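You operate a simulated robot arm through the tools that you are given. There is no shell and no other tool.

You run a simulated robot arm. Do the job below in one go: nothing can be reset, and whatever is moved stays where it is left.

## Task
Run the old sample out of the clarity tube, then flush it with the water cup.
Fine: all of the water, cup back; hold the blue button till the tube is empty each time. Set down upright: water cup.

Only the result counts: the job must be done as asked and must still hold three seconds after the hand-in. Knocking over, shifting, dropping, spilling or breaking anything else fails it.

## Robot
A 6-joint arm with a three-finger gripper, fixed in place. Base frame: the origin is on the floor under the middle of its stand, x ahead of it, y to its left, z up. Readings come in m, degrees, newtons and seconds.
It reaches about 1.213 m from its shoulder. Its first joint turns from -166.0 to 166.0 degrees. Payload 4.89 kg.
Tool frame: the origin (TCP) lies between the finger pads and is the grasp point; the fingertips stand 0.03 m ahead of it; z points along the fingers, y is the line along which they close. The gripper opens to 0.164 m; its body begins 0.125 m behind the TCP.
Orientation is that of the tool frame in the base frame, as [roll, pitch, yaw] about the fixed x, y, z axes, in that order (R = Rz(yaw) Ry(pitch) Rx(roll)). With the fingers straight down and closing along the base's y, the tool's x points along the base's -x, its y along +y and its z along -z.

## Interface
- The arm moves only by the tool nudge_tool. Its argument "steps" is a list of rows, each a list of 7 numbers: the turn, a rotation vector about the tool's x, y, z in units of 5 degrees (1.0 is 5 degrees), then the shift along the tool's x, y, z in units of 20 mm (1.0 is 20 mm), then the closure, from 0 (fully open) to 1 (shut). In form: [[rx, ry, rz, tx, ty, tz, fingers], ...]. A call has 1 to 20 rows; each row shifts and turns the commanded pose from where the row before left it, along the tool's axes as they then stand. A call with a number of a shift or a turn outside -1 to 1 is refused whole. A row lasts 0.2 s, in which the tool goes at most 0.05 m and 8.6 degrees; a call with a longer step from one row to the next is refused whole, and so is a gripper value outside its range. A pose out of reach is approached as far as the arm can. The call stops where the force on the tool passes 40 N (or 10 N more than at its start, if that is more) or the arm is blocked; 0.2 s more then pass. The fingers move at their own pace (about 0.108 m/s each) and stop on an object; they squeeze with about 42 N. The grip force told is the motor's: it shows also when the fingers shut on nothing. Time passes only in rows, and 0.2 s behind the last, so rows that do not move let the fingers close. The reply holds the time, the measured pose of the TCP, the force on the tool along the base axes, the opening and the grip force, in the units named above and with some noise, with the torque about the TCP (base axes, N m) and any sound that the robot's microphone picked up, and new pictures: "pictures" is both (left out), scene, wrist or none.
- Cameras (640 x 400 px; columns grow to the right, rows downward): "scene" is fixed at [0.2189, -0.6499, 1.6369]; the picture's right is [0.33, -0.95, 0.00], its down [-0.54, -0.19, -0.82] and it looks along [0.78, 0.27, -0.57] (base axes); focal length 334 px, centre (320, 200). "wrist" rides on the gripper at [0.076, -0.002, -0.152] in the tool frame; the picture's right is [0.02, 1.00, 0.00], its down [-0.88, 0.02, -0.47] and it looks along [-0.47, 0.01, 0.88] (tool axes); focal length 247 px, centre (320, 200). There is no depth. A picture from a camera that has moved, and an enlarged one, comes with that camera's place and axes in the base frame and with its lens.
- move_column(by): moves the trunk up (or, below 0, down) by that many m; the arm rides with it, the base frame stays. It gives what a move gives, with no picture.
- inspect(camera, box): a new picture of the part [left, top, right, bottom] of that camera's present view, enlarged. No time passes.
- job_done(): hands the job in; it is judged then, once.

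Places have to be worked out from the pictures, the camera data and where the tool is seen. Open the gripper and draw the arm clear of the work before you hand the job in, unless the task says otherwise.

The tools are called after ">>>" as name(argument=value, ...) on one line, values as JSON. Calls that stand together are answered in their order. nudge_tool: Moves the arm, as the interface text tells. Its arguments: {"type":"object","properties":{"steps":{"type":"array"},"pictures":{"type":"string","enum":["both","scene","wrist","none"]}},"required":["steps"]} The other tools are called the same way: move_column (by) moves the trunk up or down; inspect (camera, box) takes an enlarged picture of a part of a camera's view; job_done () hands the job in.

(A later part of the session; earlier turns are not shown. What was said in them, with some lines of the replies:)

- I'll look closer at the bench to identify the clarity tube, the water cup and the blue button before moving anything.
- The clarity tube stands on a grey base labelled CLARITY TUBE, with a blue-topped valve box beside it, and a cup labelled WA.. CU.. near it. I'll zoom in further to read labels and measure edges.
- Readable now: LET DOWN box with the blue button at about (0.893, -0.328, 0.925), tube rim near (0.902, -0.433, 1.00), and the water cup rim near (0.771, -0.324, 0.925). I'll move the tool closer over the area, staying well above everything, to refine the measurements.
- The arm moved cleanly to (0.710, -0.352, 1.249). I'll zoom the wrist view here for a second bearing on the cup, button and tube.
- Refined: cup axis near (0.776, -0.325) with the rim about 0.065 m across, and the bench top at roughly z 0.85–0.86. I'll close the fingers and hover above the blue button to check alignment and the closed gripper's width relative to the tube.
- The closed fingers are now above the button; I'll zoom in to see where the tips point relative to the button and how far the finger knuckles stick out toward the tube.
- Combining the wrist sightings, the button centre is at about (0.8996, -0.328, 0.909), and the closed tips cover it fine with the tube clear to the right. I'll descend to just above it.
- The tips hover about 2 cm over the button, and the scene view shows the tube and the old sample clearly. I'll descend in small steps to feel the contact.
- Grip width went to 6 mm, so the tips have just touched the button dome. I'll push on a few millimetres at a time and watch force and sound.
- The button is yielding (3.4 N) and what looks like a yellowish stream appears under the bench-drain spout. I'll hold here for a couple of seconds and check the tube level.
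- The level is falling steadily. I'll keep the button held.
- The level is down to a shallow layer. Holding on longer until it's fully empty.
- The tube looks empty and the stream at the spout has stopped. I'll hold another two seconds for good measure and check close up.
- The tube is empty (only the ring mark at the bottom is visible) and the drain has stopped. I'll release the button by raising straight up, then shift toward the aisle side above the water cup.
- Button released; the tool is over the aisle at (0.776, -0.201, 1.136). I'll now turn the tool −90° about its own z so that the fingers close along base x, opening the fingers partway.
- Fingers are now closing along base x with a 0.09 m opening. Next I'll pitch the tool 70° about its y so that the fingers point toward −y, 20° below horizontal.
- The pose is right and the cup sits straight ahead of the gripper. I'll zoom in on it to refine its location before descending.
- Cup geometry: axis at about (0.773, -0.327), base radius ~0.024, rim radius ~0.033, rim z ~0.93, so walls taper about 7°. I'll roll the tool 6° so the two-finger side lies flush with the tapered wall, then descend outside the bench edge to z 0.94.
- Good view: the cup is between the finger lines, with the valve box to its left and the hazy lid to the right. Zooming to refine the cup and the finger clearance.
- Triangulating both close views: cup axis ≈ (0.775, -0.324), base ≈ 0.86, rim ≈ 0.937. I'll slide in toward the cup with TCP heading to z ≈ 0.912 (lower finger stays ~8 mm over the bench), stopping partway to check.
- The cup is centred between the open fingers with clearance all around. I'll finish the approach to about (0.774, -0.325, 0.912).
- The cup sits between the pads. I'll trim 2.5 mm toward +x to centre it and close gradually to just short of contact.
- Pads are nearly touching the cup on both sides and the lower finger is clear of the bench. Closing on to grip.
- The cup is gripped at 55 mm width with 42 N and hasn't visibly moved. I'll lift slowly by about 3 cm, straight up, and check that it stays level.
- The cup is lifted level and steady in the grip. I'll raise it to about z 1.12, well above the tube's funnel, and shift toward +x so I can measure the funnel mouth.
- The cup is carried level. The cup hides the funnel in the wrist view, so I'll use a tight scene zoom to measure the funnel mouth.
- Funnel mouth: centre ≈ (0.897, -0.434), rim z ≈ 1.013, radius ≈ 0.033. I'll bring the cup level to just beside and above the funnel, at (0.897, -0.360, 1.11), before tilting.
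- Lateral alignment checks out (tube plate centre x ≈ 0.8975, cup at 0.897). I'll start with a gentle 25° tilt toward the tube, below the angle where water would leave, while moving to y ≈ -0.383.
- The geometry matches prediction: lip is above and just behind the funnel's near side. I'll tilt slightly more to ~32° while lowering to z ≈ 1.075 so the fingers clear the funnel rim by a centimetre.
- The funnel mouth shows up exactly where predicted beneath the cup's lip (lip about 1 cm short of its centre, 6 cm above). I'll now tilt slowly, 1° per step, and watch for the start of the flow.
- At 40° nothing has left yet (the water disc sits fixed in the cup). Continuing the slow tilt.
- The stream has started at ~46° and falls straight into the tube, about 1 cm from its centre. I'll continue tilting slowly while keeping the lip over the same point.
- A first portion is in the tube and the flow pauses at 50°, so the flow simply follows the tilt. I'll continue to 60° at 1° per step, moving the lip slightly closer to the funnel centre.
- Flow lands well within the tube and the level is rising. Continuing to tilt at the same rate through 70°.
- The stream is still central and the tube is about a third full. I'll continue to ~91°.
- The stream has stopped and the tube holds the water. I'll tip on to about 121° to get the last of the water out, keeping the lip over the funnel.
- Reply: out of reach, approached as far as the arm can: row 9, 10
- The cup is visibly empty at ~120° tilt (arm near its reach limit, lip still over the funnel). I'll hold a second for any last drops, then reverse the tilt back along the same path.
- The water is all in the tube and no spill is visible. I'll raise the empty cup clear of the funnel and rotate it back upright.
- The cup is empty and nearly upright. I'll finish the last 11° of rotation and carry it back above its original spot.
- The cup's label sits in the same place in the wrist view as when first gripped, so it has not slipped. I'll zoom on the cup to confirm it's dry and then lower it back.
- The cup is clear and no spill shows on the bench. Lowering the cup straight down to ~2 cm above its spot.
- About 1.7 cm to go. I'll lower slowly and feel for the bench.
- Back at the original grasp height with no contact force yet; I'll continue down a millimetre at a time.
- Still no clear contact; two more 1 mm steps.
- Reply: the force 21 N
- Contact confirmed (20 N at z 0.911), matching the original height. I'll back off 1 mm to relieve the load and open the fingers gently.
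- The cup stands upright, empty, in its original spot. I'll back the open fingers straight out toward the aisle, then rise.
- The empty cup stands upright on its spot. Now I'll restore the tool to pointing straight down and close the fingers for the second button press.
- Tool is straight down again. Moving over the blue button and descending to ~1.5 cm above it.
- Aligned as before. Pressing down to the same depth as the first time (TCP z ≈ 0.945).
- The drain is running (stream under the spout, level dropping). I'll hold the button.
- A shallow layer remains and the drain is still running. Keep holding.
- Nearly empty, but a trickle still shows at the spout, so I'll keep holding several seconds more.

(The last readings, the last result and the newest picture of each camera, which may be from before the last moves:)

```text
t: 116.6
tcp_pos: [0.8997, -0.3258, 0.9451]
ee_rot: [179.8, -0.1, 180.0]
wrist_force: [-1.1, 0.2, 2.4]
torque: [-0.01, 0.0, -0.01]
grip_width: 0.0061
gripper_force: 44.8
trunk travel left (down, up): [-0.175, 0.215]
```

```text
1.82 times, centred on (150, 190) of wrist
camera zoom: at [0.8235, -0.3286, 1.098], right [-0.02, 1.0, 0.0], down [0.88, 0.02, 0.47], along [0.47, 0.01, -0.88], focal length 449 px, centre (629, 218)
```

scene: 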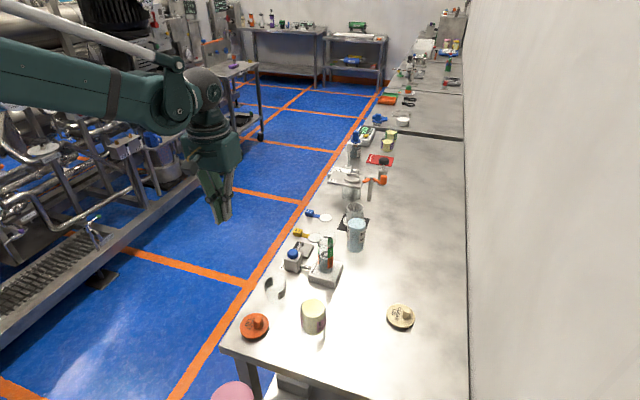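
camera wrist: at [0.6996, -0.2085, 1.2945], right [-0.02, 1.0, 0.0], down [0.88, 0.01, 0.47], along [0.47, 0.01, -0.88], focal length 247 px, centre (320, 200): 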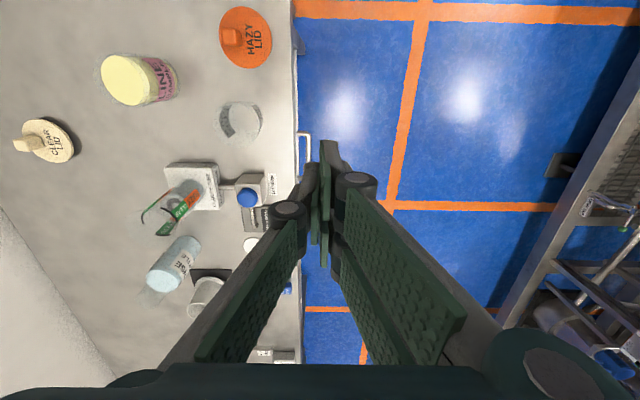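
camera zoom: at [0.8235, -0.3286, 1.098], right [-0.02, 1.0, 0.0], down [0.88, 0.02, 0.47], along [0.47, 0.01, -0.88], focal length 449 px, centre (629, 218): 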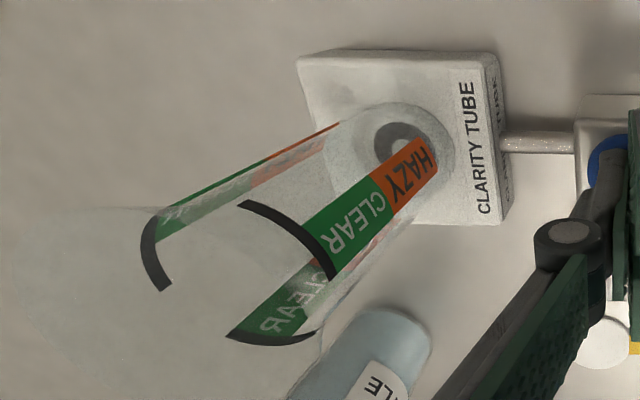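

The trickle has stopped and the tube is empty. I'll hold two more seconds, then lift off, back away toward the aisle and open the gripper.

>>> nudge_tool(steps=[[0, 0, 0, 0, 0, 0, 1], [0, 0, 0, 0, 0, 0, 1], [0, 0, 0, 0, 0, 0, 1], [0, 0, 0, 0, 0, 0, 1], [0, 0, 0, 0, 0, 0, 1], [0, 0, 0, 0, 0, 0, 1], [0, 0, 0, 0, 0, 0, 1], [0, 0, 0, 0, 0, 0, 1], [0, 0, 0, 0, 0, -0.5, 1], [0, 0, 0, 0, 0, -1, 1], [0, 0, 0, 0, 0, -1, 1], [0, 0, 0, 0, 0, -1, 1], [0, 0, 0, 0, 0, -1, 1], [0, 0, 0, 0, 0, -1, 1], [0, 0, 0, 0, 0, -1, 1], [0, 0, 0, 0, 0, -1, 1], [0, 0, 0, 0, 0, -1, 1], [0, 0, 0, 0, 0, -1, 1], [0, 0, 0, 0, 0, -1, 1], [0, 0, 0, 0, 0, 0, 1]], pictures="none")

>>> nudge_tool(steps=[[0, 0, 0, 0.9, 0.9, -0.5, 1], [0, 0, 0, 0.9, 0.9, -0.5, 1], [0, 0, 0, 0.9, 0.9, -0.5, 1], [0, 0, 0, 0.9, 0.9, -0.5, 1], [0, 0, 0, 0.9, 0.9, -0.5, 1], [0, 0, 0, 0.9, 0.9, -0.5, 1], [0, 0, 0, 0.9, 0.9, -0.5, 1], [0, 0, 0, 0.9, 0.9, -0.5, 0], [0, 0, 0, 0.9, 0.9, -0.5, 0], [0, 0, 0, 0.9, 0.9, -0.5, 0], [0, 0, 0, 0, 0, 0, 0], [0, 0, 0, 0, 0, 0, 0], [0, 0, 0, 0, 0, 0, 0]], pictures="both")

>>> inspect(camera="scene", box=[240, 220, 360, 340])

>>> inspect(camera="scene", box=[280, 225, 350, 290])

```text
t: 120.8
tcp_pos: [0.9003, -0.3277, 1.1565]
ee_rot: [179.8, 0.0, 179.9]
wrist_force: [0.1, -0.2, 0.0]
torque: [-0.02, 0.01, -0.03]
grip_width: 0.0002
gripper_force: 45.1
trunk travel left (down, up): [-0.175, 0.215]
```

```text
t: 123.6
tcp_pos: [0.7203, -0.1477, 1.2564]
ee_rot: [179.8, -0.1, 179.9]
wrist_force: [0.4, 0.1, -0.8]
torque: [0.0, 0.01, 0.02]
grip_width: 0.1639
gripper_force: 0.1
trunk travel left (down, up): [-0.175, 0.215]
camera wrist: at [0.6447, -0.1498, 1.409], right [-0.02, 1.0, 0.0], down [0.88, 0.02, 0.47], along [0.47, 0.01, -0.88], focal length 247 px, centre (320, 200)
```

scene: 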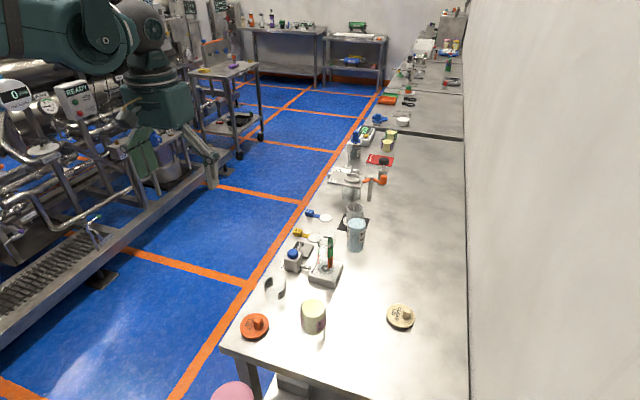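
wrist: 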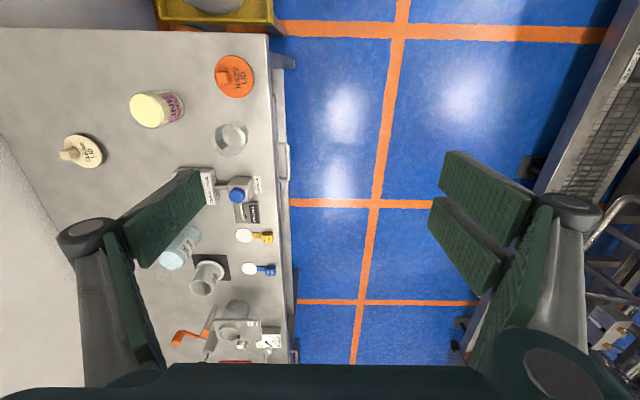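

```text
3.33 times, centred on (300, 280) of scene
camera zoom: at [0.2189, -0.6499, 1.6369], right [0.33, -0.95, 0.0], down [-0.54, -0.19, -0.82], along [0.78, 0.27, -0.57], focal length 1114 px, centre (387, -67)
```

zoom: 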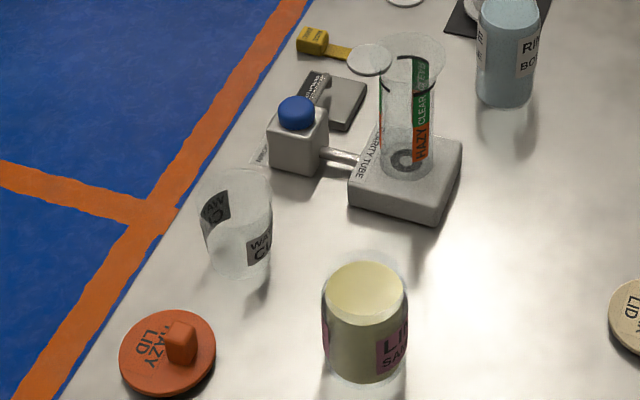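

```text
6.15 times, centred on (315, 258) of scene
camera zoom: at [0.2189, -0.6499, 1.6369], right [0.33, -0.95, 0.0], down [-0.54, -0.19, -0.82], along [0.78, 0.27, -0.57], focal length 2056 px, centre (351, -154)
```

zoom: 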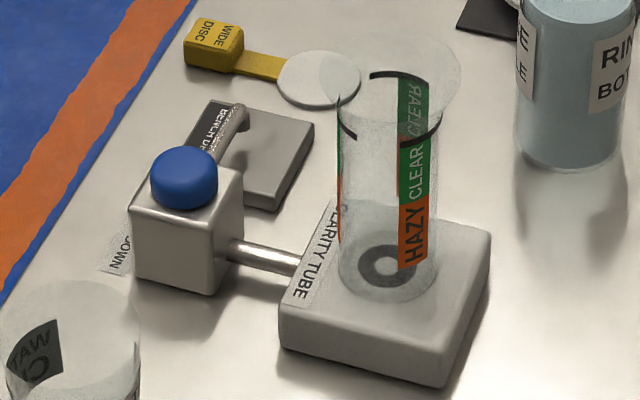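

The tube is empty, the button is released, and the empty water cup stands upright in its place. Nothing else has been disturbed, the gripper is open and the arm is clear, so I'm handing in.

>>> job_done()

```text
The job is handed in.
```

The clarity tube has been emptied and flushed, and I've handed the job in.

- **Old sample:** I held the blue button until the tube was empty and the bench drain stopped running.
- **Flush:** I poured all of the water cup into the tube, with no spill visible on the bench. Then I held the blue button again until the tube was empty.
- **Water cup:** it is back in its original spot, upright and empty.

At the end of the pour the arm reached its limit and drifted about a centimetre. By then the flow had stopped, and I judged the cup's lip to be still over the funnel.

Nothing else on the bench looks moved. The gripper is open and the arm is clear of the bench.
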